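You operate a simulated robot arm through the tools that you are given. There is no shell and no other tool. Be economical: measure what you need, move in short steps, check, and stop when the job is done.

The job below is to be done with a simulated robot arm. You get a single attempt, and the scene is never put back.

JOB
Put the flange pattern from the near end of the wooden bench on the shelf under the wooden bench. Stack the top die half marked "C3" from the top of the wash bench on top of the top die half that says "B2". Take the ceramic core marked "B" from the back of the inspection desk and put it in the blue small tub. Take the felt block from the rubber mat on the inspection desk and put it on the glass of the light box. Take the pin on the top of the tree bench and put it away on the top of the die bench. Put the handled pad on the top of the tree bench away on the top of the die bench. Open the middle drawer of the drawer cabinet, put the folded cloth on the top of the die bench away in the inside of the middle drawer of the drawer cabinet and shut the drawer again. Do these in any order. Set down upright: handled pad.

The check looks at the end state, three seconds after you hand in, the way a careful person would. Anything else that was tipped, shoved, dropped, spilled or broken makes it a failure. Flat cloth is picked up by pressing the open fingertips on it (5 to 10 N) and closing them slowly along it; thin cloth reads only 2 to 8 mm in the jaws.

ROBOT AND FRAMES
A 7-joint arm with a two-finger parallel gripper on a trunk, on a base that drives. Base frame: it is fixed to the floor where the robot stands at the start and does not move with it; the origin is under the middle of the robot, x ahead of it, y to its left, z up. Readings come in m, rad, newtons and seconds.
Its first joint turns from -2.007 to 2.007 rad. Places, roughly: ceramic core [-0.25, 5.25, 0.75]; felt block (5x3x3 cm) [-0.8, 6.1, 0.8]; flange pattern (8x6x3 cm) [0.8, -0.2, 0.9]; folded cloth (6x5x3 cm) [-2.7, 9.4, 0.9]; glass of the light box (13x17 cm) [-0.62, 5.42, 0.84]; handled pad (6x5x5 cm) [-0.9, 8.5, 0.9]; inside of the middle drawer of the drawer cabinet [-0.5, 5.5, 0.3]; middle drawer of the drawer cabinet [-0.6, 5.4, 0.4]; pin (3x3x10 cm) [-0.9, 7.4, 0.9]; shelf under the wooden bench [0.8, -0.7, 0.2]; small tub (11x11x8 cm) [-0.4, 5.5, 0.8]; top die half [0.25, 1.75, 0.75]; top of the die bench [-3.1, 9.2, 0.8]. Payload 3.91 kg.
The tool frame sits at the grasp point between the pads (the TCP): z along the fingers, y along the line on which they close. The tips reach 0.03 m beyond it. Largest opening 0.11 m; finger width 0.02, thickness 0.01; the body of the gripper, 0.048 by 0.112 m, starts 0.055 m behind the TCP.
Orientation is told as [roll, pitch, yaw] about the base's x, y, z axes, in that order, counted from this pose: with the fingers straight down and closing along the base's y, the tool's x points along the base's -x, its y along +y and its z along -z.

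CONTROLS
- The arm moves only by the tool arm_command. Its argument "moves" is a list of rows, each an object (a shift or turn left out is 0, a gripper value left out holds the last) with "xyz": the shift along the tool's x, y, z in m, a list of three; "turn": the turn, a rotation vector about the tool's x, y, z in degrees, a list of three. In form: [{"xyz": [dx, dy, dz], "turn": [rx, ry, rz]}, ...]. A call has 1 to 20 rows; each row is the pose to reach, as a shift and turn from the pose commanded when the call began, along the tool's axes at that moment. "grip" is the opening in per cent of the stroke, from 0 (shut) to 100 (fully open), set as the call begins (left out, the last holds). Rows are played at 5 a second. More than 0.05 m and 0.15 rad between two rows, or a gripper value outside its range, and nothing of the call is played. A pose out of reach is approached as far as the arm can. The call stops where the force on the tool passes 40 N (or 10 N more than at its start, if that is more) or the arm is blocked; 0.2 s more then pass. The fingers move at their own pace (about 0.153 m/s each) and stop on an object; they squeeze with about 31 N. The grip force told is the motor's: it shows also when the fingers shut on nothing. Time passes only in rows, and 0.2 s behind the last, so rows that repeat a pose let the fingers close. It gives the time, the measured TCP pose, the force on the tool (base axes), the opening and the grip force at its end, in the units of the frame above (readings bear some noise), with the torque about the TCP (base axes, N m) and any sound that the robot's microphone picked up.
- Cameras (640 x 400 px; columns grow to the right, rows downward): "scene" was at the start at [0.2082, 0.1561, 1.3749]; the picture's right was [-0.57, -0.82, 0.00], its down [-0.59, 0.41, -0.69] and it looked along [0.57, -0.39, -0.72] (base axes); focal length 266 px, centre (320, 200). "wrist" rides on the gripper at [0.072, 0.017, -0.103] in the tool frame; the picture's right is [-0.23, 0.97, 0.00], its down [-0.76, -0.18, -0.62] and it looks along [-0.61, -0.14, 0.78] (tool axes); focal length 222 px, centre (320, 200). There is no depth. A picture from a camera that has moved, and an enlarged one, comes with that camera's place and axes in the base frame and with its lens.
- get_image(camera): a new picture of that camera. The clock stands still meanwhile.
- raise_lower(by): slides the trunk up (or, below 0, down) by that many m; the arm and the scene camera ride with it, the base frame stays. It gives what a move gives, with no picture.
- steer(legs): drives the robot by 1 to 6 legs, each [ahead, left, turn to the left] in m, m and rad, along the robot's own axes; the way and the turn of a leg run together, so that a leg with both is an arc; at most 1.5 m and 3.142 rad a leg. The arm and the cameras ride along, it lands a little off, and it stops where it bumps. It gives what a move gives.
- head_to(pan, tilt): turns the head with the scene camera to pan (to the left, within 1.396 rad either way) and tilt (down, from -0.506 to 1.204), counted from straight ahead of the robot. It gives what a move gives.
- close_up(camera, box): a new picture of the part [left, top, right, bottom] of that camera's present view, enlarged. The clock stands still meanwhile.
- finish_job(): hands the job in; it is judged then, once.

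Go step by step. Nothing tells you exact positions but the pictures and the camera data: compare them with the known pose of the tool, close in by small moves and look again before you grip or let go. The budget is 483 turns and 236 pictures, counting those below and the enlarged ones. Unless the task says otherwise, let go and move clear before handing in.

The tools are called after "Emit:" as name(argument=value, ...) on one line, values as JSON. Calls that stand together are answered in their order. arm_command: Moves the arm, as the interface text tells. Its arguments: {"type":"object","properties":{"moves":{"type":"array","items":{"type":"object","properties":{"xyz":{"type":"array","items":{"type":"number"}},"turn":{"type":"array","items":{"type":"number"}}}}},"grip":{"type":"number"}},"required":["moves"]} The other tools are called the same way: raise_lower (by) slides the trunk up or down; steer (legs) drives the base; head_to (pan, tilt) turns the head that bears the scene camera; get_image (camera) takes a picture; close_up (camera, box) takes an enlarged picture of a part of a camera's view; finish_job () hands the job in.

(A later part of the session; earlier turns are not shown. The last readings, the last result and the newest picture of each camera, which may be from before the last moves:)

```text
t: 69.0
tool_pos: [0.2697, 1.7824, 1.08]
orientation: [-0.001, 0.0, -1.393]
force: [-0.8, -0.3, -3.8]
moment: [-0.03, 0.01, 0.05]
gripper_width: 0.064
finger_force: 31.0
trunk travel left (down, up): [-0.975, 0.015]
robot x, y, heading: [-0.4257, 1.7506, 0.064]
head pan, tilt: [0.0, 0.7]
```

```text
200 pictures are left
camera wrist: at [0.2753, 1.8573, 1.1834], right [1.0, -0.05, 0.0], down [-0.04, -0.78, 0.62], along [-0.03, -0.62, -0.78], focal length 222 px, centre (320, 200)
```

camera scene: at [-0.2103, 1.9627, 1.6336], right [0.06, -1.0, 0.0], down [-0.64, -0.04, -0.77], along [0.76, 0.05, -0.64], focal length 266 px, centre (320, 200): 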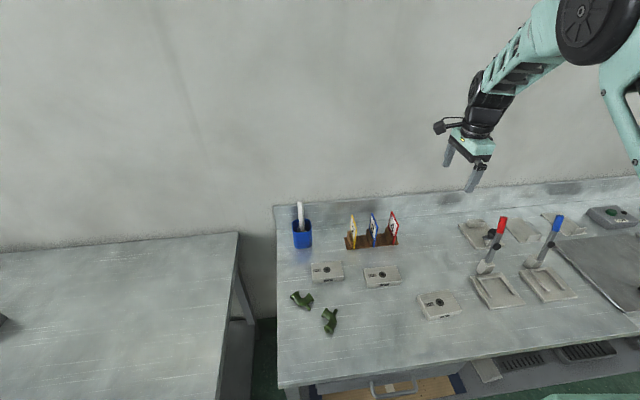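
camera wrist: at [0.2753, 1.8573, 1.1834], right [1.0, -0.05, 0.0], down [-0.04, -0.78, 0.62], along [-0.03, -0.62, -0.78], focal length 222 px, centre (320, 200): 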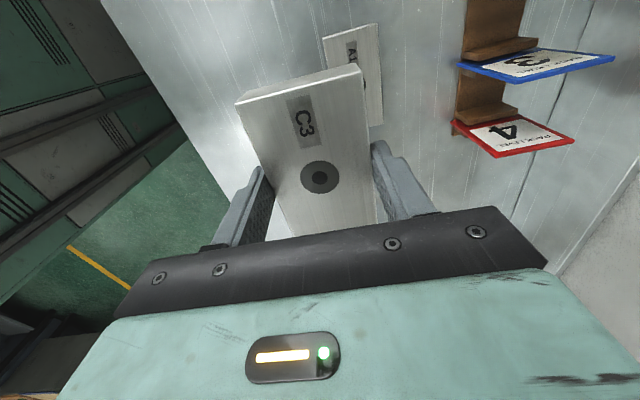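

B2 is centred around (0.225, 1.629) and rotated about 5° more than C3. I'll move over it, turn, and hover about 4 cm above.

Emit:
arm_command(moves=[{"xyz": [-0.036, -0.018, 0], "turn": [0, 0, -1.5]}, {"xyz": [-0.072, -0.036, 0], "turn": [0, 0, -3]}, {"xyz": [-0.108, -0.054, 0], "turn": [0, 0, -5.4]}, {"xyz": [-0.143, -0.071, 0], "turn": [0, 0, -5.4]}, {"xyz": [-0.143, -0.071, 0.04], "turn": [0, 0, -5.4]}, {"xyz": [-0.143, -0.071, 0.08], "turn": [0, 0, -5.4]}, {"xyz": [-0.143, -0.071, 0.12], "turn": [0, 0, -5.4]}])

Emit:
close_up(camera="scene", box=[390, 240, 490, 320])

Emit:
get_image(camera="wrist")

```text
t: 70.7
tool_pos: [0.2236, 1.6321, 0.9604]
orientation: [0.0, -0.001, -1.301]
force: [-0.6, 0.2, -2.8]
moment: [0.02, 0.02, 0.01]
gripper_width: 0.0636
finger_force: 31.0
trunk travel left (down, up): [-0.975, 0.015]
robot x, y, heading: [-0.4243, 1.7466, 0.059]
head pan, tilt: [0.0, 0.7]
```

```text
5.00 times, centred on (440, 280) of scene
camera zoom: at [-0.2105, 1.9627, 1.6337], right [0.06, -1.0, 0.0], down [-0.64, -0.04, -0.77], along [0.76, 0.05, -0.64], focal length 1329 px, centre (-280, -200)
```

zoom: 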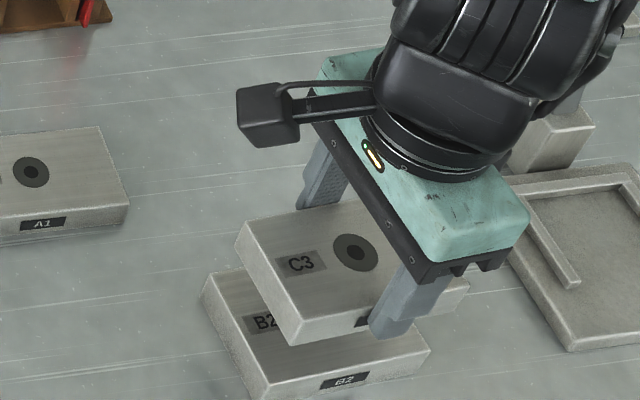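

```text
198 pictures are left
camera wrist: at [0.2201, 1.7063, 1.064], right [1.0, 0.04, 0.0], down [0.03, -0.78, 0.62], along [0.03, -0.62, -0.78], focal length 222 px, centre (320, 200)
```

wrist: 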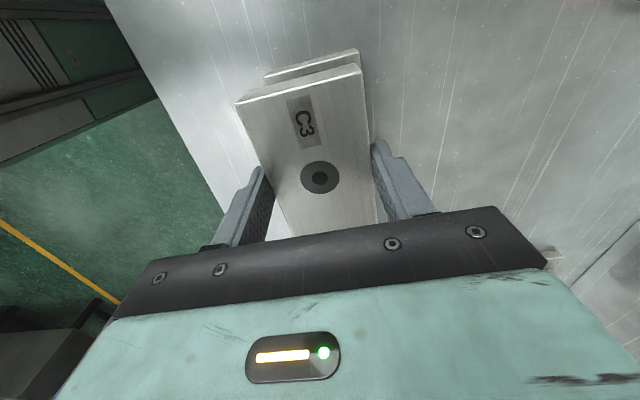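

C3 needs about 4 mm more in +x to line up; the angle is right. I'll adjust and descend in small steps to contact.

Emit:
arm_command(moves=[{"xyz": [-0.001, 0.004, 0]}, {"xyz": [-0.001, 0.004, 0.015]}, {"xyz": [-0.001, 0.004, 0.028]}])

Emit:
close_up(camera="scene", box=[390, 250, 490, 330])

```text
t: 71.5
tool_pos: [0.2282, 1.6307, 0.9309]
orientation: [0.002, -0.001, -1.3]
force: [0.1, 0.5, -2.9]
moment: [0.0, -0.01, 0.0]
gripper_width: 0.0636
finger_force: 31.5
trunk travel left (down, up): [-0.975, 0.015]
robot x, y, heading: [-0.4261, 1.7473, 0.061]
head pan, tilt: [0.0, 0.7]
```

```text
5.00 times, centred on (440, 290) of scene
camera zoom: at [-0.2103, 1.9627, 1.6336], right [0.06, -1.0, 0.0], down [-0.64, -0.04, -0.76], along [0.76, 0.05, -0.64], focal length 1329 px, centre (-280, -250)
```

zoom: 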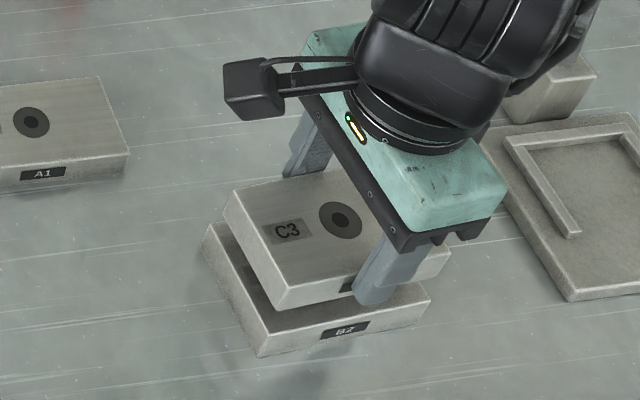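

The alignment looks good with a small gap left. I'll descend to contact.

Emit:
arm_command(moves=[{"xyz": [0, 0, 0.004]}, {"xyz": [0, 0, 0.008]}, {"xyz": [0, 0, 0.011]}, {"xyz": [0, 0, 0.014]}])

Emit:
close_up(camera="scene", box=[390, 250, 490, 330])

```text
t: 72.5
tool_pos: [0.2277, 1.632, 0.9175]
orientation: [0.002, 0.0, -1.301]
force: [0.5, -0.9, -3.0]
moment: [0.01, -0.01, 0.01]
gripper_width: 0.0639
finger_force: 31.2
trunk travel left (down, up): [-0.975, 0.015]
robot x, y, heading: [-0.4212, 1.752, 0.067]
head pan, tilt: [0.0, 0.7]
```

```text
5.00 times, centred on (440, 290) of scene
camera zoom: at [-0.2102, 1.9626, 1.6336], right [0.06, -1.0, 0.0], down [-0.64, -0.04, -0.76], along [0.76, 0.05, -0.64], focal length 1329 px, centre (-280, -250)
```

zoom: 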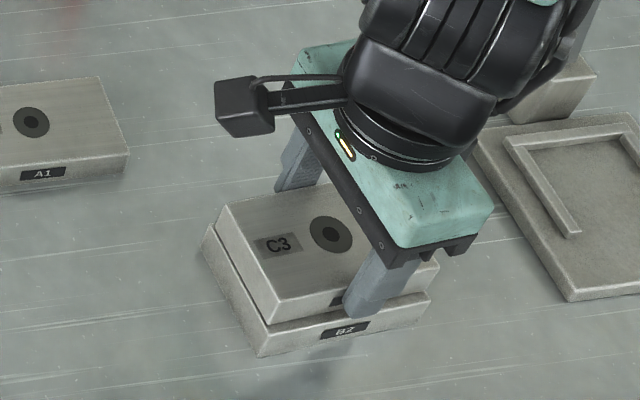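

Still no contact. A few more millimetres in fine steps.

Emit:
arm_command(moves=[{"xyz": [0, 0, 0.002]}, {"xyz": [0, 0, 0.004]}, {"xyz": [0, 0, 0.006]}])

```text
t: 73.2
tool_pos: [0.2279, 1.6309, 0.9133]
orientation: [0.002, -0.002, -1.301]
force: [-5.7, 0.4, 28.2]
moment: [-0.14, 0.31, 0.18]
gripper_width: 0.0641
finger_force: 31.4
trunk travel left (down, up): [-0.975, 0.015]
robot x, y, heading: [-0.4254, 1.7462, 0.066]
head pan, tilt: [0.0, 0.7]
```

Contact. I'll ease off 1.5 mm, open, rise and check.

Emit:
arm_command(moves=[{"xyz": [0, 0, -0.002]}, {"xyz": [0, 0, -0.002]}])

Emit:
arm_command(moves=[{"xyz": [0, 0, 0]}, {"xyz": [0, 0, 0]}, {"xyz": [0, 0, 0]}], grip=100)

Emit:
arm_command(moves=[{"xyz": [0, 0, -0.03]}, {"xyz": [0, 0, -0.07]}, {"xyz": [0, 0, -0.11]}, {"xyz": [0, 0, -0.15]}, {"xyz": [0, 0, -0.19]}, {"xyz": [0, 0, -0.23]}, {"xyz": [0, 0, -0.27]}])

Emit:
close_up(camera="scene", box=[390, 250, 490, 330])

```text
t: 73.8
tool_pos: [0.2286, 1.6314, 0.9128]
orientation: [-0.002, 0.0, -1.3]
force: [-0.6, -0.6, -3.6]
moment: [-0.04, -0.02, -0.01]
gripper_width: 0.0642
finger_force: 30.5
trunk travel left (down, up): [-0.975, 0.015]
robot x, y, heading: [-0.4222, 1.7471, 0.064]
head pan, tilt: [0.0, 0.7]
```

```text
t: 74.7
tool_pos: [0.2289, 1.6314, 0.9135]
orientation: [0.001, 0.001, -1.299]
force: [-0.2, -0.1, -0.6]
moment: [0.04, -0.01, -0.02]
gripper_width: 0.1102
finger_force: 0.1
trunk travel left (down, up): [-0.975, 0.015]
robot x, y, heading: [-0.4232, 1.7521, 0.066]
head pan, tilt: [0.0, 0.7]
```

```text
t: 76.2
tool_pos: [0.2292, 1.631, 1.1827]
orientation: [-0.003, 0.0, -1.301]
force: [0.5, 0.1, 0.6]
moment: [0.0, 0.01, -0.03]
gripper_width: 0.1099
finger_force: 0.1
trunk travel left (down, up): [-0.975, 0.015]
robot x, y, heading: [-0.4273, 1.7463, 0.065]
head pan, tilt: [0.0, 0.7]
```

```text
5.00 times, centred on (440, 290) of scene
camera zoom: at [-0.2099, 1.9625, 1.6335], right [0.06, -1.0, 0.0], down [-0.64, -0.04, -0.76], along [0.76, 0.05, -0.64], focal length 1329 px, centre (-280, -250)
```

zoom: 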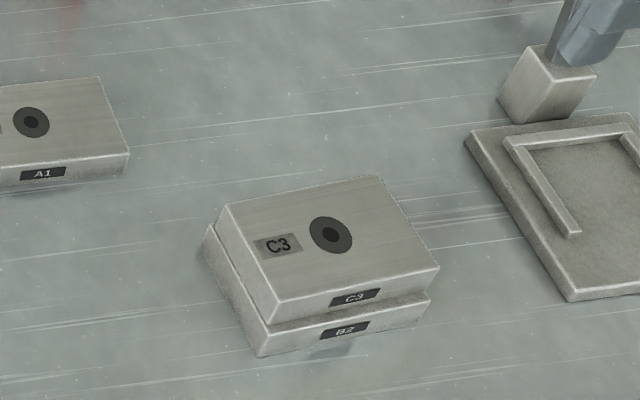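

C3 stands on B2. Next I back away, align with the bench row, and look left toward the inspection desk.

Emit:
steer(legs=[[-0.5, 0, 0], [0, 0, 0.12]])

Emit:
head_to(pan=1.3, tilt=0.35)

Emit:
get_image(camera="scene")

```text
t: 79.8
tool_pos: [-0.2562, 1.6764, 1.1842]
orientation: [0.001, 0.0, -1.186]
force: [-0.5, -0.2, 0.1]
moment: [-0.02, -0.01, 0.02]
gripper_width: 0.11
finger_force: 0.0
trunk travel left (down, up): [-0.975, 0.015]
robot x, y, heading: [-0.9148, 1.7169, 0.179]
head pan, tilt: [0.0, 0.7]
```

```text
t: 81.2
tool_pos: [-0.2566, 1.6758, 1.1836]
orientation: [0.001, 0.0, -1.187]
force: [-0.1, 0.1, -0.4]
moment: [-0.01, -0.03, 0.0]
gripper_width: 0.1099
finger_force: 0.0
trunk travel left (down, up): [-0.975, 0.015]
robot x, y, heading: [-0.918, 1.7158, 0.177]
head pan, tilt: [1.3, 0.351]
```

```text
194 pictures are left
camera scene: at [-0.805, 2.0344, 1.665], right [1.0, -0.09, 0.0], down [-0.03, -0.34, -0.94], along [0.09, 0.93, -0.34], focal length 266 px, centre (320, 200)
```

scene: 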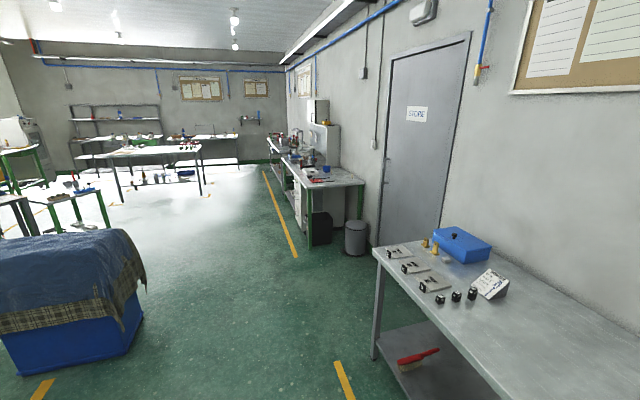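

The inspection desk (green legs) starts around (0, 4.85). The aisle is clear, so I'll drive left along it.

Emit:
steer(legs=[[0, 1.3, 0], [0, 1.5, 0]])

Emit:
head_to(pan=0.5, tilt=0.45)

Emit:
get_image(camera="scene")

```text
t: 95.0
tool_pos: [-0.7412, 4.4673, 1.1827]
orientation: [0.001, 0.0, -1.209]
force: [-0.2, 0.2, -0.5]
moment: [0.0, 0.03, -0.01]
gripper_width: 0.11
finger_force: 0.0
trunk travel left (down, up): [-0.975, 0.015]
robot x, y, heading: [-1.399, 4.5243, 0.153]
head pan, tilt: [1.3, 0.351]
```

```text
t: 96.1
tool_pos: [-0.7423, 4.4668, 1.1835]
orientation: [0.0, -0.001, -1.209]
force: [-1.0, -0.1, -0.1]
moment: [-0.03, 0.02, 0.02]
gripper_width: 0.1102
finger_force: 0.0
trunk travel left (down, up): [-0.975, 0.015]
robot x, y, heading: [-1.4031, 4.5256, 0.15]
head pan, tilt: [0.499, 0.45]
```

```text
193 pictures are left
camera scene: at [-1.2202, 4.8004, 1.6558], right [0.61, -0.79, 0.0], down [-0.35, -0.27, -0.9], along [0.71, 0.55, -0.44], focal length 266 px, centre (320, 200)
```

scene: 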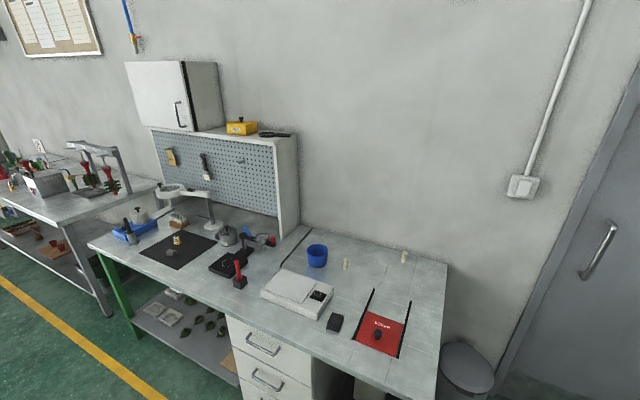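

I see the whole inspection desk: blue tub, ceramic cores at the back, the light box, the rubber mat with the felt block, and the drawer cabinet underneath. I'll zoom in.

Emit:
close_up(camera="scene", box=[250, 230, 450, 355])

Emit:
close_up(camera="scene", box=[110, 190, 290, 302])

```text
3.20 times, centred on (350, 292) of scene
camera zoom: at [-1.2202, 4.8004, 1.6558], right [0.61, -0.79, 0.0], down [-0.35, -0.27, -0.9], along [0.71, 0.55, -0.44], focal length 851 px, centre (224, -96)
```

zoom: 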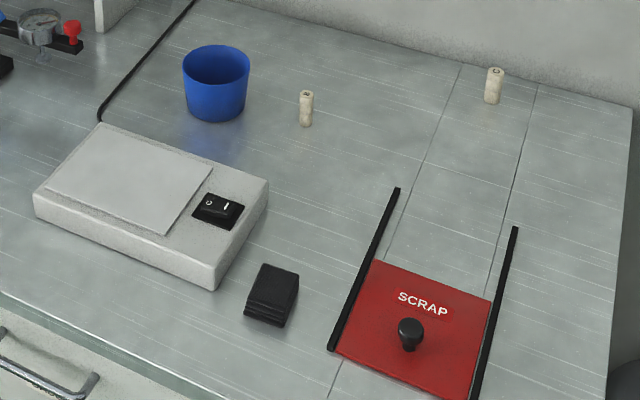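

```text
3.56 times, centred on (200, 246) of scene
camera zoom: at [-1.2202, 4.8004, 1.6558], right [0.61, -0.79, 0.0], down [-0.35, -0.27, -0.9], along [0.71, 0.55, -0.44], focal length 945 px, centre (747, 36)
```

zoom: 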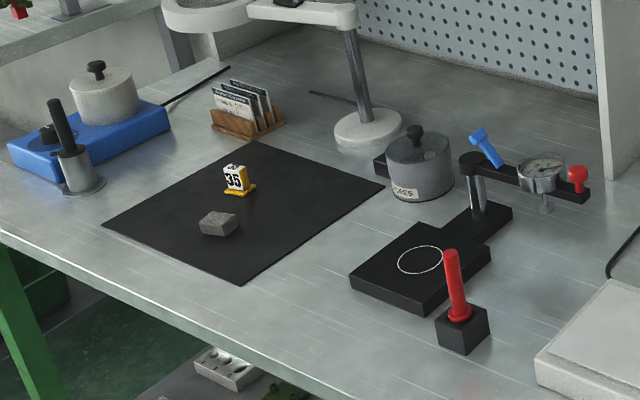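

The felt block is the grey one on the mat. I'll read the letters on the two ceramic cores.

Emit:
close_up(camera="scene", box=[332, 245, 372, 275])

Emit:
close_up(camera="scene", box=[388, 240, 420, 264])

```text
13.33 times, centred on (352, 260) of scene
camera zoom: at [-1.2202, 4.8004, 1.6558], right [0.61, -0.79, 0.0], down [-0.35, -0.27, -0.9], along [0.71, 0.55, -0.44], focal length 3545 px, centre (-107, -600)
```

zoom: 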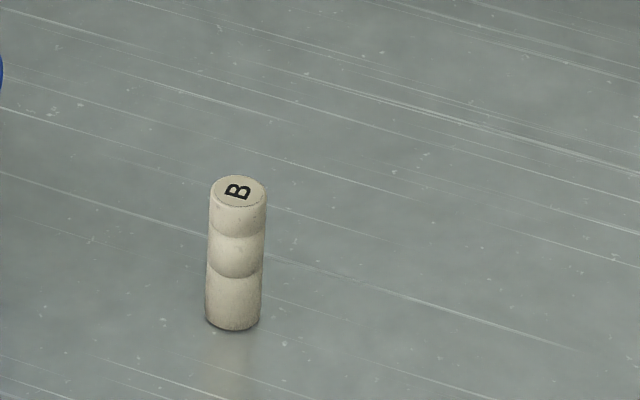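

```text
16.00 times, centred on (404, 252) of scene
camera zoom: at [-1.2202, 4.8004, 1.6558], right [0.61, -0.79, 0.0], down [-0.35, -0.27, -0.9], along [0.71, 0.55, -0.44], focal length 4254 px, centre (-1024, -632)
```

zoom: 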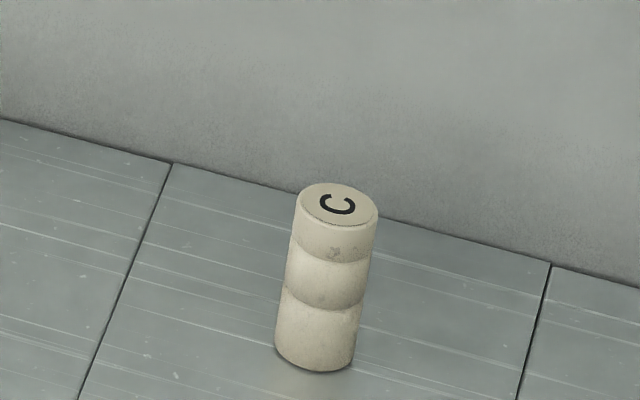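

Core "B" is at about (-0.34, 5.31), the tub near (-0.385, 5.455), the glass near (-0.615, 5.415), and the felt near (-0.80, 6.07). I'll drive to about (-1.2, 5.45) facing the desk.

Emit:
steer(legs=[[0, 0.885, 0.05], [0.29, 0, 0]])

Emit:
head_to(pan=-0.1, tilt=0.75)

Emit:
get_image(camera="scene")

Emit:
get_image(camera="wrist")

```text
t: 102.4
tool_pos: [-0.6131, 5.4264, 1.1842]
orientation: [0.001, -0.001, -1.158]
force: [-0.6, 0.4, 0.2]
moment: [-0.01, 0.04, -0.02]
gripper_width: 0.1099
finger_force: 0.1
trunk travel left (down, up): [-0.975, 0.015]
robot x, y, heading: [-1.2775, 5.4491, 0.203]
head pan, tilt: [0.499, 0.45]
```

```text
t: 103.4
tool_pos: [-0.6132, 5.4257, 1.1826]
orientation: [0.001, 0.0, -1.159]
force: [0.0, -0.5, -0.7]
moment: [-0.03, 0.02, 0.01]
gripper_width: 0.11
finger_force: 0.0
trunk travel left (down, up): [-0.975, 0.015]
robot x, y, heading: [-1.2745, 5.4484, 0.199]
head pan, tilt: [-0.099, 0.75]
```

```text
188 pictures are left
camera scene: at [-1.0965, 5.6837, 1.6294], right [0.11, -0.99, 0.0], down [-0.68, -0.07, -0.73], along [0.73, 0.08, -0.68], focal length 266 px, centre (320, 200)
```

scene: 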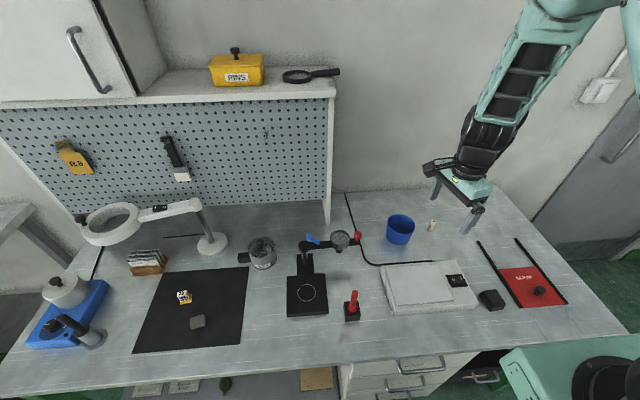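

```text
187 pictures are left
camera wrist: at [-0.6265, 5.4996, 1.2871], right [0.98, 0.18, 0.0], down [0.14, -0.77, 0.62], along [0.11, -0.61, -0.78], focal length 222 px, centre (320, 200)
```

wrist: 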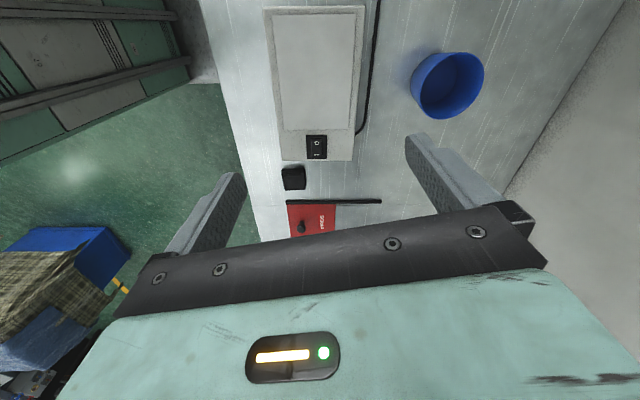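

The desk surface is near z ≈ 0.80. I'll nudge 8 cm closer for reach, then bring the gripper over core B.

Emit:
steer(legs=[[0.08, 0, 0]])

Emit:
arm_command(moves=[{"xyz": [-0.038, 0.024, 0]}, {"xyz": [-0.076, 0.049, 0]}, {"xyz": [-0.115, 0.074, 0]}, {"xyz": [-0.153, 0.098, 0]}, {"xyz": [-0.192, 0.123, 0]}, {"xyz": [-0.192, 0.123, 0.045]}, {"xyz": [-0.192, 0.123, 0.09]}, {"xyz": [-0.192, 0.123, 0.135]}, {"xyz": [-0.192, 0.123, 0.18]}], grip=60)

Emit:
get_image(camera="wrist")

Emit:
get_image(camera="scene")

```text
t: 104.4
tool_pos: [-0.5357, 5.4432, 1.1827]
orientation: [-0.002, -0.001, -1.159]
force: [0.7, 0.3, 0.2]
moment: [-0.03, -0.03, 0.0]
gripper_width: 0.1099
finger_force: 0.1
trunk travel left (down, up): [-0.975, 0.015]
robot x, y, heading: [-1.1992, 5.4652, 0.204]
head pan, tilt: [-0.099, 0.75]
```

```text
t: 106.4
tool_pos: [-0.3454, 5.3151, 1.0019]
orientation: [-0.001, 0.0, -1.159]
force: [-0.1, 0.8, 1.0]
moment: [0.03, 0.02, -0.02]
gripper_width: 0.0661
finger_force: 0.1
trunk travel left (down, up): [-0.975, 0.015]
robot x, y, heading: [-1.1981, 5.4638, 0.204]
head pan, tilt: [-0.099, 0.75]
```

```text
186 pictures are left
camera wrist: at [-0.3582, 5.3876, 1.1058], right [0.98, 0.18, 0.0], down [0.14, -0.77, 0.62], along [0.11, -0.61, -0.78], focal length 222 px, centre (320, 200)
```

wrist: 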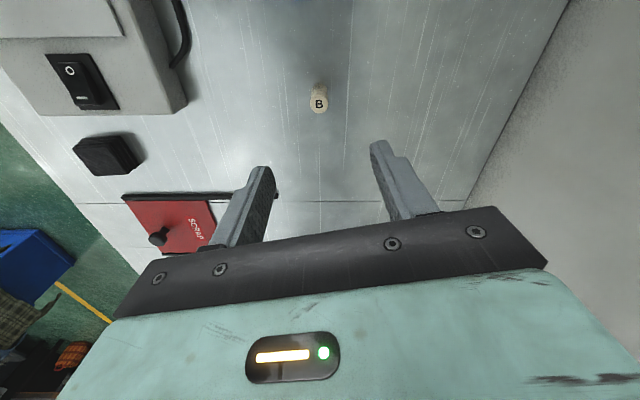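

```text
185 pictures are left
camera scene: at [-1.0187, 5.6999, 1.6294], right [0.11, -0.99, 0.0], down [-0.68, -0.07, -0.73], along [0.73, 0.08, -0.68], focal length 266 px, centre (320, 200)
```

scene: 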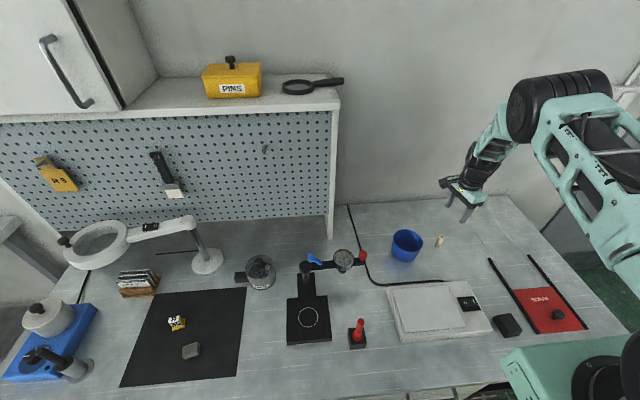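

Core B is nearly right under the tool. I'll descend to TCP z ≈ 0.845 and grip.

Emit:
arm_command(moves=[{"xyz": [0.003, 0.001, 0.04]}, {"xyz": [0.003, 0.001, 0.08]}, {"xyz": [0.003, 0.001, 0.12]}, {"xyz": [0.003, 0.001, 0.14]}, {"xyz": [0.003, 0.001, 0.156]}])

Emit:
close_up(camera="scene", box=[390, 180, 490, 260])

Emit:
get_image(camera="wrist")

```text
t: 107.6
tool_pos: [-0.3452, 5.3182, 0.8468]
orientation: [0.0, 0.0, -1.159]
force: [0.3, 0.6, 0.5]
moment: [-0.01, 0.0, -0.02]
gripper_width: 0.0659
finger_force: 0.1
trunk travel left (down, up): [-0.975, 0.015]
robot x, y, heading: [-1.1966, 5.4635, 0.207]
head pan, tilt: [-0.099, 0.75]
```

```text
5.00 times, centred on (440, 220) of scene
camera zoom: at [-1.0184, 5.6998, 1.6294], right [0.11, -0.99, 0.0], down [-0.68, -0.07, -0.73], along [0.73, 0.08, -0.68], focal length 1329 px, centre (-280, 100)
```

zoom: 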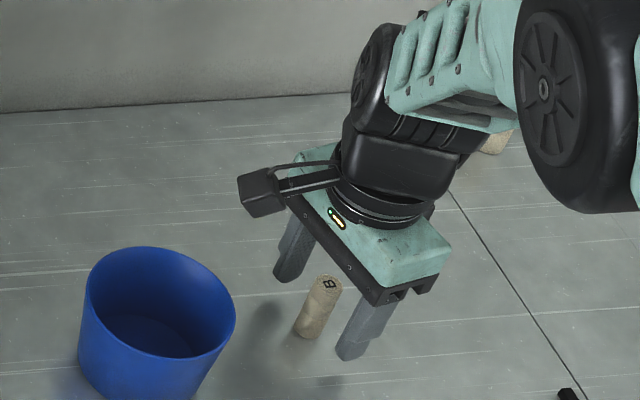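

```text
183 pictures are left
camera wrist: at [-0.3594, 5.3927, 0.9503], right [0.98, 0.18, 0.0], down [0.14, -0.77, 0.62], along [0.11, -0.61, -0.78], focal length 222 px, centre (320, 200)
```

wrist: 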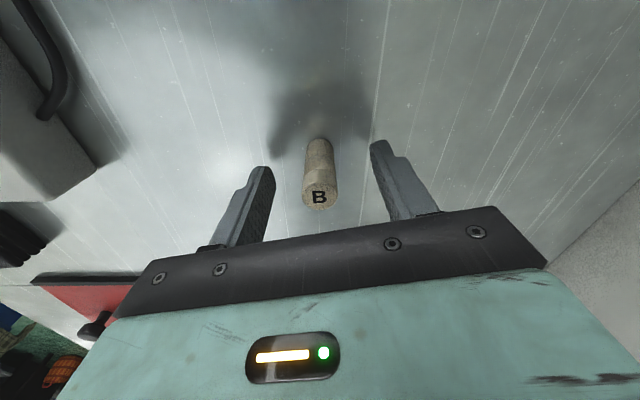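

The core sits centred between the fingers. Closing and lifting.

Emit:
arm_command(moves=[{"xyz": [0, 0, 0]}, {"xyz": [0, 0, 0]}, {"xyz": [0, 0, 0]}, {"xyz": [0, 0, 0]}], grip=0)

Emit:
arm_command(moves=[{"xyz": [0, 0, -0.04]}, {"xyz": [0, 0, -0.08]}, {"xyz": [0, 0, -0.12]}, {"xyz": [0, 0, -0.16]}])

Emit:
close_up(camera="scene", box=[360, 170, 480, 266])

Emit:
get_image(camera="wrist")

```text
t: 108.6
tool_pos: [-0.3459, 5.3197, 0.8467]
orientation: [0.0, -0.001, -1.16]
force: [0.4, -0.5, -0.4]
moment: [-0.02, 0.03, -0.02]
gripper_width: 0.0187
finger_force: 30.9
trunk travel left (down, up): [-0.975, 0.015]
robot x, y, heading: [-1.1976, 5.4667, 0.205]
head pan, tilt: [-0.099, 0.75]
```

```text
t: 109.6
tool_pos: [-0.3449, 5.3187, 1.0072]
orientation: [-0.001, -0.001, -1.158]
force: [0.4, 0.3, -0.1]
moment: [0.03, 0.04, 0.0]
gripper_width: 0.0186
finger_force: 30.7
trunk travel left (down, up): [-0.975, 0.015]
robot x, y, heading: [-1.1971, 5.463, 0.206]
head pan, tilt: [-0.099, 0.75]
```

```text
4.17 times, centred on (420, 218) of scene
camera zoom: at [-1.0181, 5.6997, 1.6292], right [0.11, -0.99, 0.0], down [-0.68, -0.07, -0.73], along [0.73, 0.08, -0.68], focal length 1108 px, centre (-97, 125)
```

zoom: 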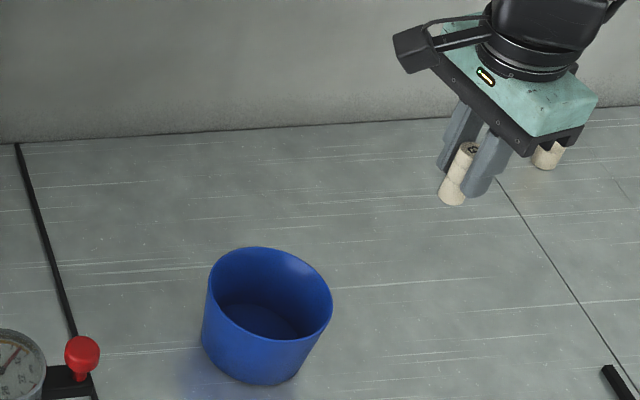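

```text
181 pictures are left
camera wrist: at [-0.3582, 5.3926, 1.1105], right [0.98, 0.18, 0.0], down [0.14, -0.77, 0.62], along [0.11, -0.61, -0.78], focal length 222 px, centre (320, 200)
```

wrist: 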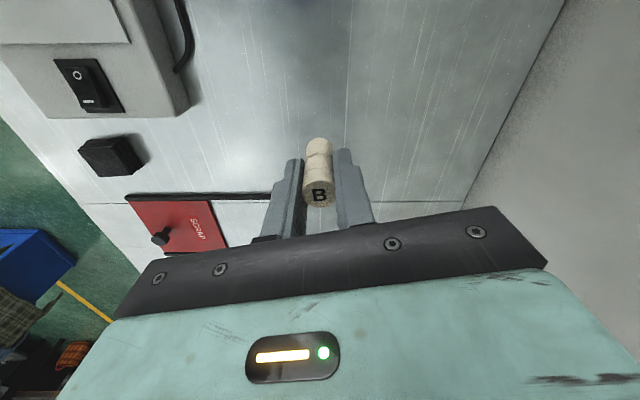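

The core is held, and the tub centre is at about (-0.397, 5.453). I'll move over it and check.

Emit:
arm_command(moves=[{"xyz": [0.036, 0.0015, 0]}, {"xyz": [0.072, 0.003, 0]}, {"xyz": [0.108, 0.0045, 0]}, {"xyz": [0.1436, 0.006, 0]}, {"xyz": [0.1436, 0.006, 0.02]}])

Emit:
get_image(camera="wrist")

Emit:
close_up(camera="scene", box=[360, 170, 480, 266])

```text
t: 110.8
tool_pos: [-0.397, 5.4547, 0.9888]
orientation: [0.0, 0.0, -1.159]
force: [0.0, -0.6, -0.5]
moment: [-0.01, -0.02, 0.01]
gripper_width: 0.0189
finger_force: 30.7
trunk travel left (down, up): [-0.975, 0.015]
robot x, y, heading: [-1.1964, 5.4634, 0.205]
head pan, tilt: [-0.099, 0.75]
```

```text
180 pictures are left
camera wrist: at [-0.4099, 5.5279, 1.0918], right [0.98, 0.18, 0.0], down [0.14, -0.77, 0.62], along [0.11, -0.61, -0.78], focal length 222 px, centre (320, 200)
```

wrist: 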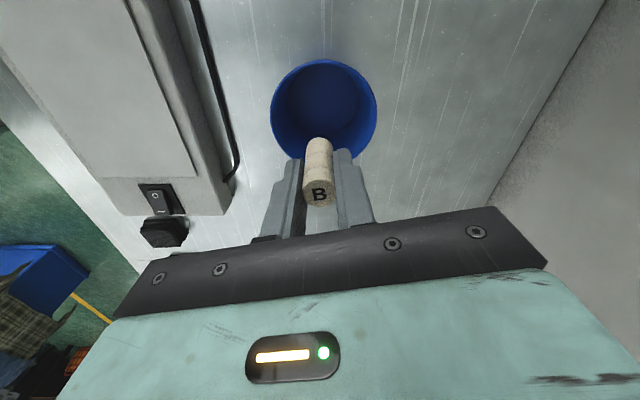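

```text
4.17 times, centred on (420, 218) of scene
camera zoom: at [-1.0187, 5.7, 1.6294], right [0.11, -0.99, 0.0], down [-0.68, -0.07, -0.73], along [0.73, 0.08, -0.68], focal length 1108 px, centre (-97, 125)
```

zoom: 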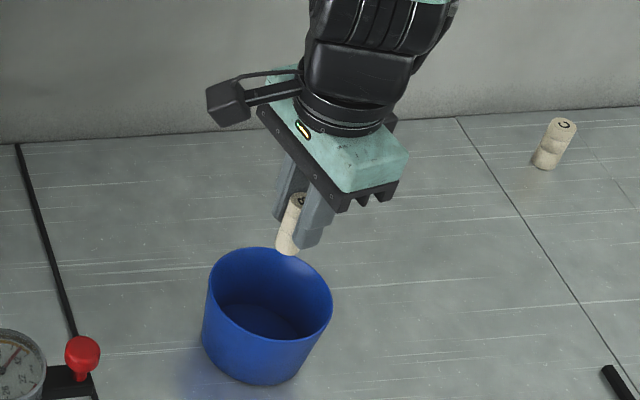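

I'm centred over the tub. I'll lower the core into it.

Emit:
arm_command(moves=[{"xyz": [0.003, 0.002, 0.04]}, {"xyz": [0.003, 0.002, 0.08]}, {"xyz": [0.003, 0.002, 0.11]}, {"xyz": [0.003, 0.002, 0.122]}, {"xyz": [0.003, 0.002, 0.128]}])

Emit:
arm_command(moves=[{"xyz": [0, 0, 0.002]}, {"xyz": [0, 0, 0.004]}, {"xyz": [0, 0, 0.006]}])

```text
t: 112.0
tool_pos: [-0.3962, 5.4573, 0.8587]
orientation: [-0.001, 0.0, -1.158]
force: [0.4, 0.8, -0.5]
moment: [0.0, 0.0, 0.0]
gripper_width: 0.0186
finger_force: 31.3
trunk travel left (down, up): [-0.975, 0.015]
robot x, y, heading: [-1.1993, 5.468, 0.204]
head pan, tilt: [-0.099, 0.75]
```

```text
t: 112.8
tool_pos: [-0.3971, 5.4569, 0.8555]
orientation: [0.0, -0.001, -1.159]
force: [-3.5, -0.1, 15.6]
moment: [0.02, 0.17, 0.01]
gripper_width: 0.0184
finger_force: 30.5
trunk travel left (down, up): [-0.975, 0.015]
robot x, y, heading: [-1.1972, 5.4654, 0.207]
head pan, tilt: [-0.099, 0.75]
```

Contact with the tub floor. I'll ease up a hair, open partly, and rise.

Emit:
arm_command(moves=[{"xyz": [0, 0, -0.003]}, {"xyz": [0, 0, -0.003]}])

Emit:
arm_command(moves=[{"xyz": [0, 0, 0]}, {"xyz": [0, 0, 0]}], grip=45)

Emit:
arm_command(moves=[{"xyz": [0, 0, -0.03]}, {"xyz": [0, 0, -0.07]}, {"xyz": [0, 0, -0.11]}, {"xyz": [0, 0, -0.15]}, {"xyz": [0, 0, -0.19]}, {"xyz": [0, 0, -0.23]}, {"xyz": [0, 0, -0.27]}, {"xyz": [0, 0, -0.3]}])

Emit:
close_up(camera="scene", box=[360, 190, 460, 270])

Emit:
close_up(camera="scene", box=[110, 270, 260, 390])

```text
t: 113.4
tool_pos: [-0.3971, 5.4558, 0.8557]
orientation: [-0.003, 0.0, -1.16]
force: [0.1, 0.3, -1.0]
moment: [-0.03, 0.01, -0.02]
gripper_width: 0.0187
finger_force: 31.6
trunk travel left (down, up): [-0.975, 0.015]
robot x, y, heading: [-1.1967, 5.4628, 0.21]
head pan, tilt: [-0.099, 0.75]
```

```text
t: 114.0
tool_pos: [-0.3978, 5.457, 0.8553]
orientation: [0.0, 0.001, -1.158]
force: [-0.1, -0.6, 0.4]
moment: [0.01, 0.01, 0.01]
gripper_width: 0.0497
finger_force: 0.0
trunk travel left (down, up): [-0.975, 0.015]
robot x, y, heading: [-1.1983, 5.4633, 0.204]
head pan, tilt: [-0.099, 0.75]
```

```text
t: 115.8
tool_pos: [-0.3987, 5.4554, 1.1575]
orientation: [0.001, -0.001, -1.157]
force: [0.2, -0.1, 0.6]
moment: [0.01, -0.01, 0.01]
gripper_width: 0.0495
finger_force: 0.2
trunk travel left (down, up): [-0.975, 0.015]
robot x, y, heading: [-1.1985, 5.4659, 0.204]
head pan, tilt: [-0.099, 0.75]
```

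```text
5.00 times, centred on (410, 230) of scene
camera zoom: at [-1.0182, 5.6998, 1.6293], right [0.11, -0.99, 0.0], down [-0.68, -0.07, -0.73], along [0.73, 0.08, -0.68], focal length 1329 px, centre (-130, 50)
```

zoom: 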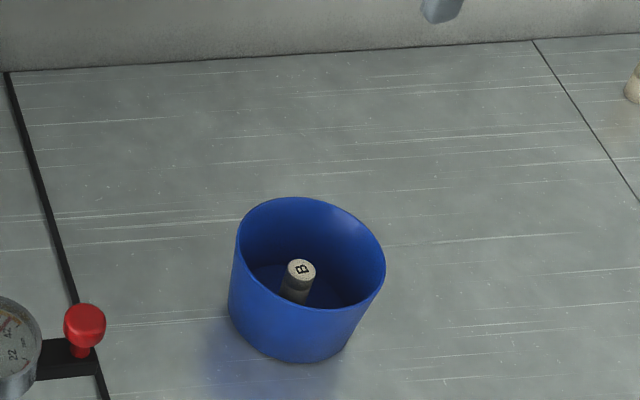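

```text
3.33 times, centred on (185, 330) of scene
camera zoom: at [-1.0182, 5.6998, 1.6293], right [0.11, -0.99, 0.0], down [-0.68, -0.07, -0.73], along [0.73, 0.08, -0.68], focal length 886 px, centre (770, -233)
```

zoom: 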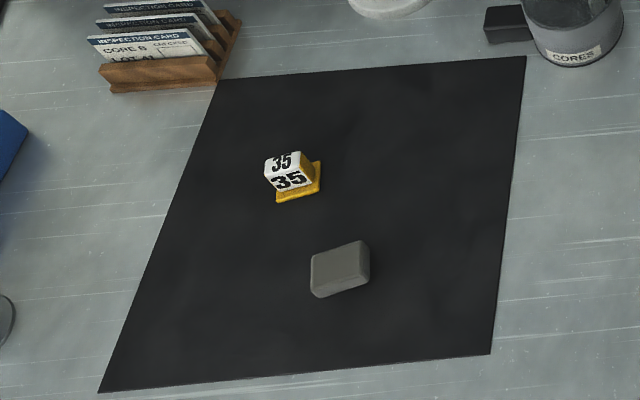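

Core B stands in the tub. Now the felt block at about (-0.80, 6.08); I'll move over it at height and look with the wrist camera.

Emit:
arm_command(moves=[{"xyz": [0.0459, -0.0073, 0]}, {"xyz": [0.0918, -0.0145, 0]}, {"xyz": [0.1376, -0.0218, 0]}, {"xyz": [0.1835, -0.0291, 0]}, {"xyz": [0.2294, -0.0363, 0]}, {"xyz": [0.2753, -0.0436, 0]}, {"xyz": [0.3211, -0.0509, 0]}, {"xyz": [0.367, -0.0582, 0]}, {"xyz": [0.4129, -0.0654, 0]}, {"xyz": [0.4588, -0.0727, 0]}, {"xyz": [0.5046, -0.08, 0]}, {"xyz": [0.5505, -0.0872, 0]}, {"xyz": [0.5964, -0.0945, 0]}, {"xyz": [0.6423, -0.1018, 0]}, {"xyz": [0.6881, -0.109, 0]}, {"xyz": [0.734, -0.1163, 0]}, {"xyz": [0.734, -0.1163, 0.04]}, {"xyz": [0.734, -0.1163, 0.08]}, {"xyz": [0.734, -0.1163, 0.12]}], grip=70)

Emit:
get_image(camera="wrist")

Emit:
get_image(camera="scene")

```text
t: 119.8
tool_pos: [-0.8014, 6.0814, 1.0387]
orientation: [0.001, 0.002, -1.16]
force: [-1.7, 0.3, -0.3]
moment: [0.02, -0.03, -0.02]
gripper_width: 0.0768
finger_force: 0.1
out of reach, approached as far as the arm can: row 19
trunk travel left (down, up): [-0.975, 0.015]
robot x, y, heading: [-1.1974, 5.4653, 0.201]
head pan, tilt: [-0.099, 0.75]
```

```text
176 pictures are left
camera wrist: at [-0.8137, 6.1541, 1.1424], right [0.98, 0.18, 0.0], down [0.14, -0.77, 0.62], along [0.11, -0.61, -0.78], focal length 222 px, centre (320, 200)
```

wrist: 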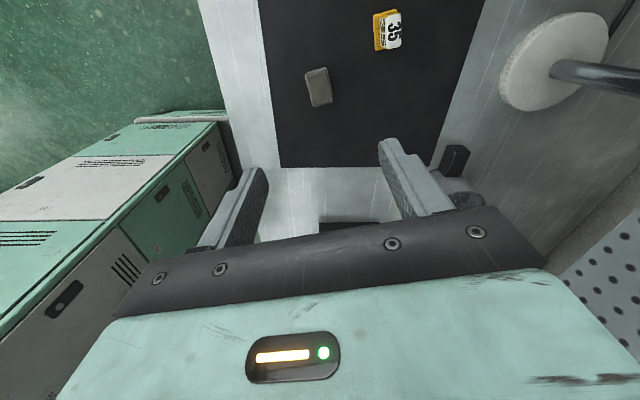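

```text
175 pictures are left
camera scene: at [-1.0194, 5.6997, 1.6297], right [0.11, -0.99, 0.0], down [-0.68, -0.07, -0.73], along [0.73, 0.08, -0.68], focal length 266 px, centre (320, 200)
```

scene: 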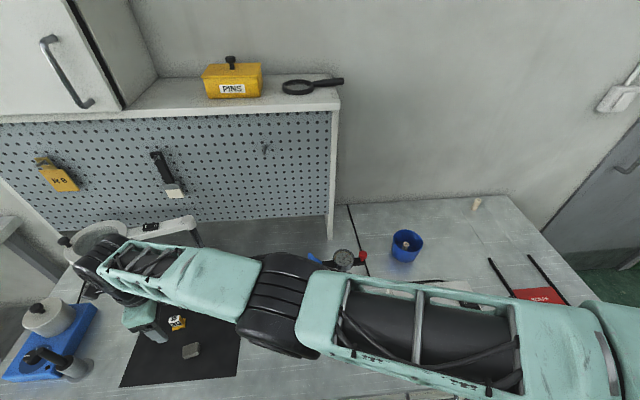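

The arm stretches across near the magnifier lamp here. I'll retract it in front of the robot, drive left 0.45 m so the felt lies straight ahead, and approach again.

Emit:
arm_command(moves=[{"xyz": [0, 0, -0.04]}, {"xyz": [0, 0, -0.08]}, {"xyz": [0, 0, -0.12]}, {"xyz": [-0.047, -0.0067, -0.12]}, {"xyz": [-0.094, -0.0135, -0.12]}, {"xyz": [-0.1415, -0.02, -0.12]}, {"xyz": [-0.189, -0.027, -0.12]}, {"xyz": [-0.236, -0.034, -0.12]}, {"xyz": [-0.283, -0.0405, -0.12]}, {"xyz": [-0.33, -0.0473, -0.12]}, {"xyz": [-0.3775, -0.054, -0.12]}, {"xyz": [-0.425, -0.061, -0.12]}, {"xyz": [-0.472, -0.0675, -0.12]}, {"xyz": [-0.519, -0.0743, -0.12]}])

Emit:
steer(legs=[[0, 0.45, 0]])

Emit:
get_image(camera="wrist")

Emit:
get_image(camera="scene")

```text
t: 122.4
tool_pos: [-0.4843, 5.9301, 1.1232]
orientation: [-0.01, 0.012, -1.143]
force: [-5.8, 1.7, 0.6]
moment: [-0.11, -0.66, -0.08]
gripper_width: 0.0772
finger_force: 0.0
out of reach, approached as far as the arm can: row 1, 2, 3, 4, 5, 6, 7, 8, 9, 10, 11, 12
trunk travel left (down, up): [-0.975, 0.015]
robot x, y, heading: [-1.1972, 5.4643, 0.205]
head pan, tilt: [-0.099, 0.75]
stopped in row 12: the force on the tool passed its limit (the readings are from after the stop); the commanded pose is now the measured one
```

```text
t: 124.2
tool_pos: [-0.5346, 6.1597, 1.123]
orientation: [-0.026, -0.002, -1.155]
force: [-21.7, -24.4, 9.9]
moment: [3.07, -2.87, -0.12]
gripper_width: 0.0768
finger_force: 0.1
trunk travel left (down, up): [-0.975, 0.015]
robot x, y, heading: [-1.2498, 5.7031, 0.209]
head pan, tilt: [-0.099, 0.75]
stopped in leg 1: the force on the tool passed its limit (the readings are from after the stop); the commanded pose is now the measured one
```

```text
174 pictures are left
camera wrist: at [-0.545, 6.2336, 1.226], right [0.98, 0.19, -0.02], down [0.16, -0.76, 0.63], along [0.1, -0.62, -0.78], focal length 222 px, centre (320, 200)
```

wrist: 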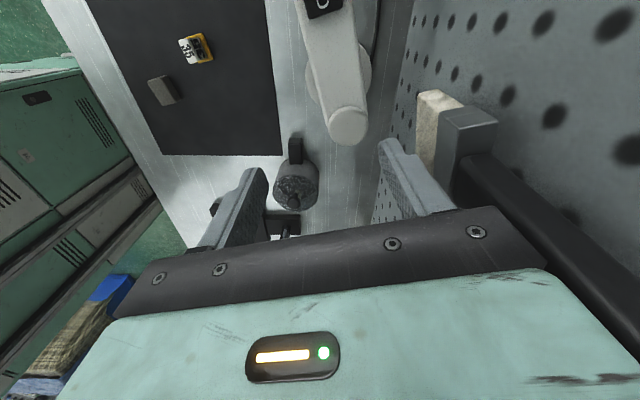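

```text
173 pictures are left
camera scene: at [-1.0714, 5.9367, 1.6299], right [0.11, -0.99, 0.0], down [-0.68, -0.07, -0.73], along [0.73, 0.08, -0.68], focal length 266 px, centre (320, 200)
```

scene: 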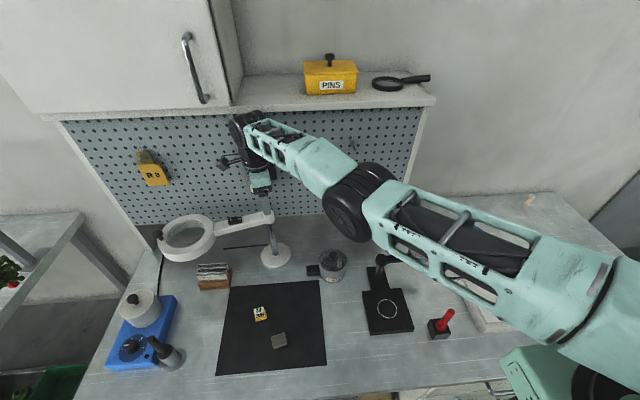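

The arm strayed toward the pegboard because the pose was out of reach, and it's now pressing on something. I'll reverse the drive a little and check before anything else.

Emit:
steer(legs=[[0, -0.06, 0]])

Emit:
close_up(camera="scene", box=[130, 90, 330, 215])

Emit:
get_image(camera="wrist")

```text
t: 125.2
tool_pos: [-0.5189, 6.1016, 1.1211]
orientation: [-0.027, -0.005, -1.157]
force: [-0.1, 0.3, -0.2]
moment: [-0.03, 0.02, -0.01]
gripper_width: 0.0769
finger_force: 0.0
trunk travel left (down, up): [-0.975, 0.015]
robot x, y, heading: [-1.236, 5.6425, 0.207]
head pan, tilt: [-0.099, 0.75]
```

```text
3.20 times, centred on (230, 152) of scene
camera zoom: at [-1.0563, 5.88, 1.6293], right [0.11, -0.99, 0.0], down [-0.68, -0.07, -0.73], along [0.73, 0.08, -0.68], focal length 851 px, centre (608, 352)
```

zoom: 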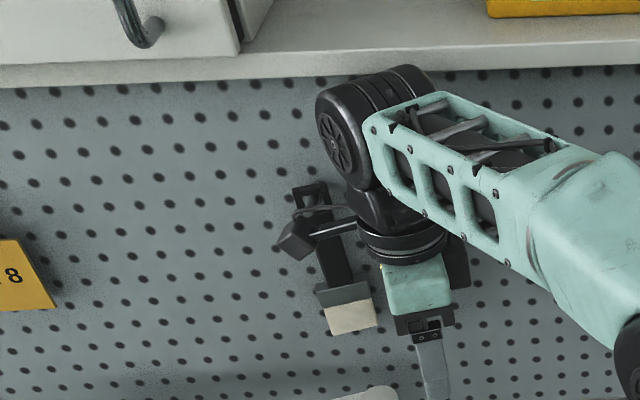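

```text
171 pictures are left
camera wrist: at [-0.5301, 6.1758, 1.2237], right [0.98, 0.19, -0.03], down [0.16, -0.76, 0.63], along [0.1, -0.62, -0.78], focal length 222 px, centre (320, 200)
```

wrist: 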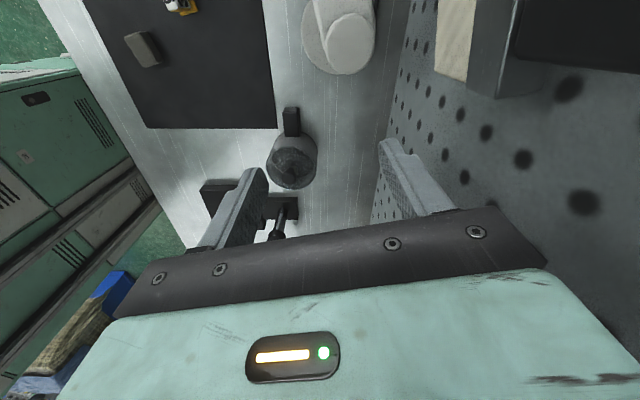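

The contact is released, and the brush still hangs on its hook. I'll step right and then straight back, away from lamp and pegboard.

Emit:
steer(legs=[[0, -0.12, 0], [-0.3, 0, 0]])

Emit:
get_image(camera="scene")

```text
t: 128.1
tool_pos: [-0.7954, 5.9274, 1.122]
orientation: [-0.027, -0.002, -1.144]
force: [0.6, 0.0, -0.9]
moment: [0.02, 0.02, 0.02]
gripper_width: 0.077
finger_force: 0.0
trunk travel left (down, up): [-0.975, 0.015]
robot x, y, heading: [-1.506, 5.4598, 0.218]
head pan, tilt: [-0.099, 0.75]
```

```text
170 pictures are left
camera scene: at [-1.3301, 5.6991, 1.6293], right [0.12, -0.99, 0.0], down [-0.68, -0.08, -0.73], along [0.73, 0.09, -0.68], focal length 266 px, centre (320, 200)
```

scene: 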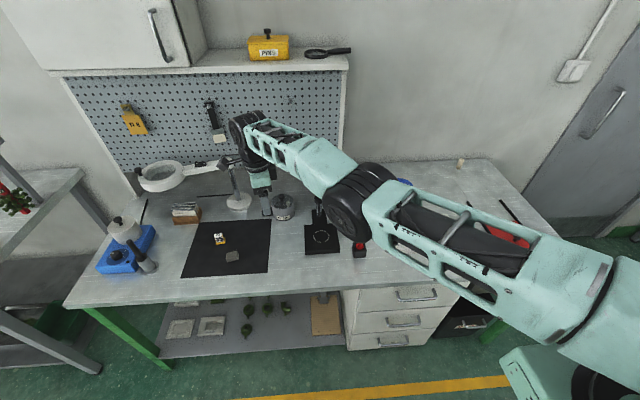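

Nothing looks displaced. I'll bring the arm in front of the robot over free space.

Emit:
arm_command(moves=[{"xyz": [-0.032, -0.0317, -0.004]}, {"xyz": [-0.064, -0.0633, -0.008]}, {"xyz": [-0.0957, -0.095, -0.012]}, {"xyz": [-0.1276, -0.1267, -0.016]}, {"xyz": [-0.1594, -0.1583, -0.02]}, {"xyz": [-0.1913, -0.19, -0.024]}, {"xyz": [-0.2232, -0.2216, -0.028]}, {"xyz": [-0.2551, -0.2533, -0.03]}])

Emit:
close_up(camera="scene", box=[100, 80, 330, 280])

```text
t: 129.9
tool_pos: [-0.6625, 5.7707, 1.1236]
orientation: [-0.03, -0.003, -1.141]
force: [-0.4, 0.5, 1.0]
moment: [-0.05, -0.02, -0.01]
gripper_width: 0.0772
finger_force: 0.0
out of reach, approached as far as the arm can: row 1, 2, 3, 4, 5, 6, 7, 8
trunk travel left (down, up): [-0.975, 0.015]
robot x, y, heading: [-1.5068, 5.4566, 0.22]
head pan, tilt: [-0.099, 0.75]
```

```text
2.00 times, centred on (215, 180) of scene
camera zoom: at [-1.3306, 5.6998, 1.6292], right [0.12, -0.99, 0.0], down [-0.68, -0.08, -0.73], along [0.73, 0.09, -0.68], focal length 532 px, centre (530, 240)
```

zoom: 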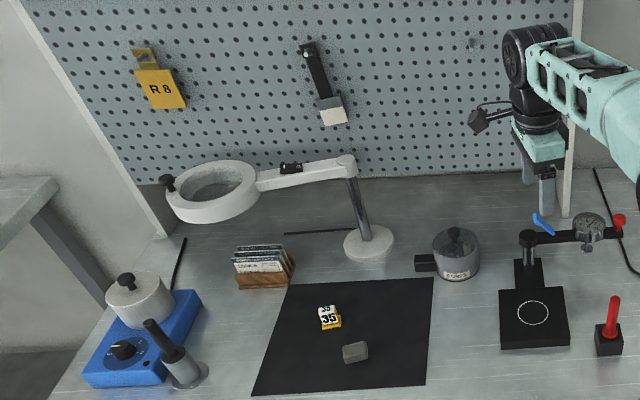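

Lamp, brush and the rest are in place. The arm seems to be at a wrist-turn limit, so I'll unwind the tool yaw.

Emit:
arm_command(moves=[{"turn": [0, 0, -8]}, {"turn": [0, 0, -16]}, {"turn": [0, 0, -24]}, {"turn": [0, 0, -32]}, {"turn": [0, 0, -40]}])

```text
t: 131.1
tool_pos: [-0.6641, 5.7738, 1.123]
orientation: [-0.023, 0.015, -0.439]
force: [0.0, -0.1, 0.2]
moment: [-0.02, -0.04, -0.01]
gripper_width: 0.077
finger_force: 0.1
out of reach, approached as far as the arm can: row 2, 3, 4, 5
trunk travel left (down, up): [-0.975, 0.015]
robot x, y, heading: [-1.5061, 5.4621, 0.222]
head pan, tilt: [-0.099, 0.75]
```

Still limited. I'll test a small retraction toward the robot and watch the response.

Emit:
arm_command(moves=[{"xyz": [0.028, -0.028, 0]}, {"xyz": [0.056, -0.056, 0]}, {"xyz": [0.056, -0.056, 0]}])

Emit:
get_image(camera="scene")

```text
t: 131.9
tool_pos: [-0.6759, 5.7884, 1.1119]
orientation: [-0.023, 0.018, -0.446]
force: [-0.5, 0.3, -0.5]
moment: [-0.03, -0.01, -0.02]
gripper_width: 0.077
finger_force: 0.0
out of reach, approached as far as the arm can: row 1, 2, 3
trunk travel left (down, up): [-0.975, 0.015]
robot x, y, heading: [-1.505, 5.4639, 0.221]
head pan, tilt: [-0.099, 0.75]
```

```text
168 pictures are left
camera scene: at [-1.3303, 5.6992, 1.6293], right [0.12, -0.99, 0.0], down [-0.68, -0.08, -0.73], along [0.73, 0.09, -0.68], focal length 266 px, centre (320, 200)
```

scene: 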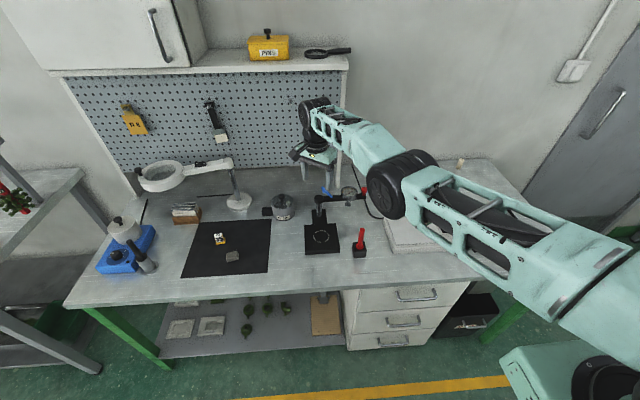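

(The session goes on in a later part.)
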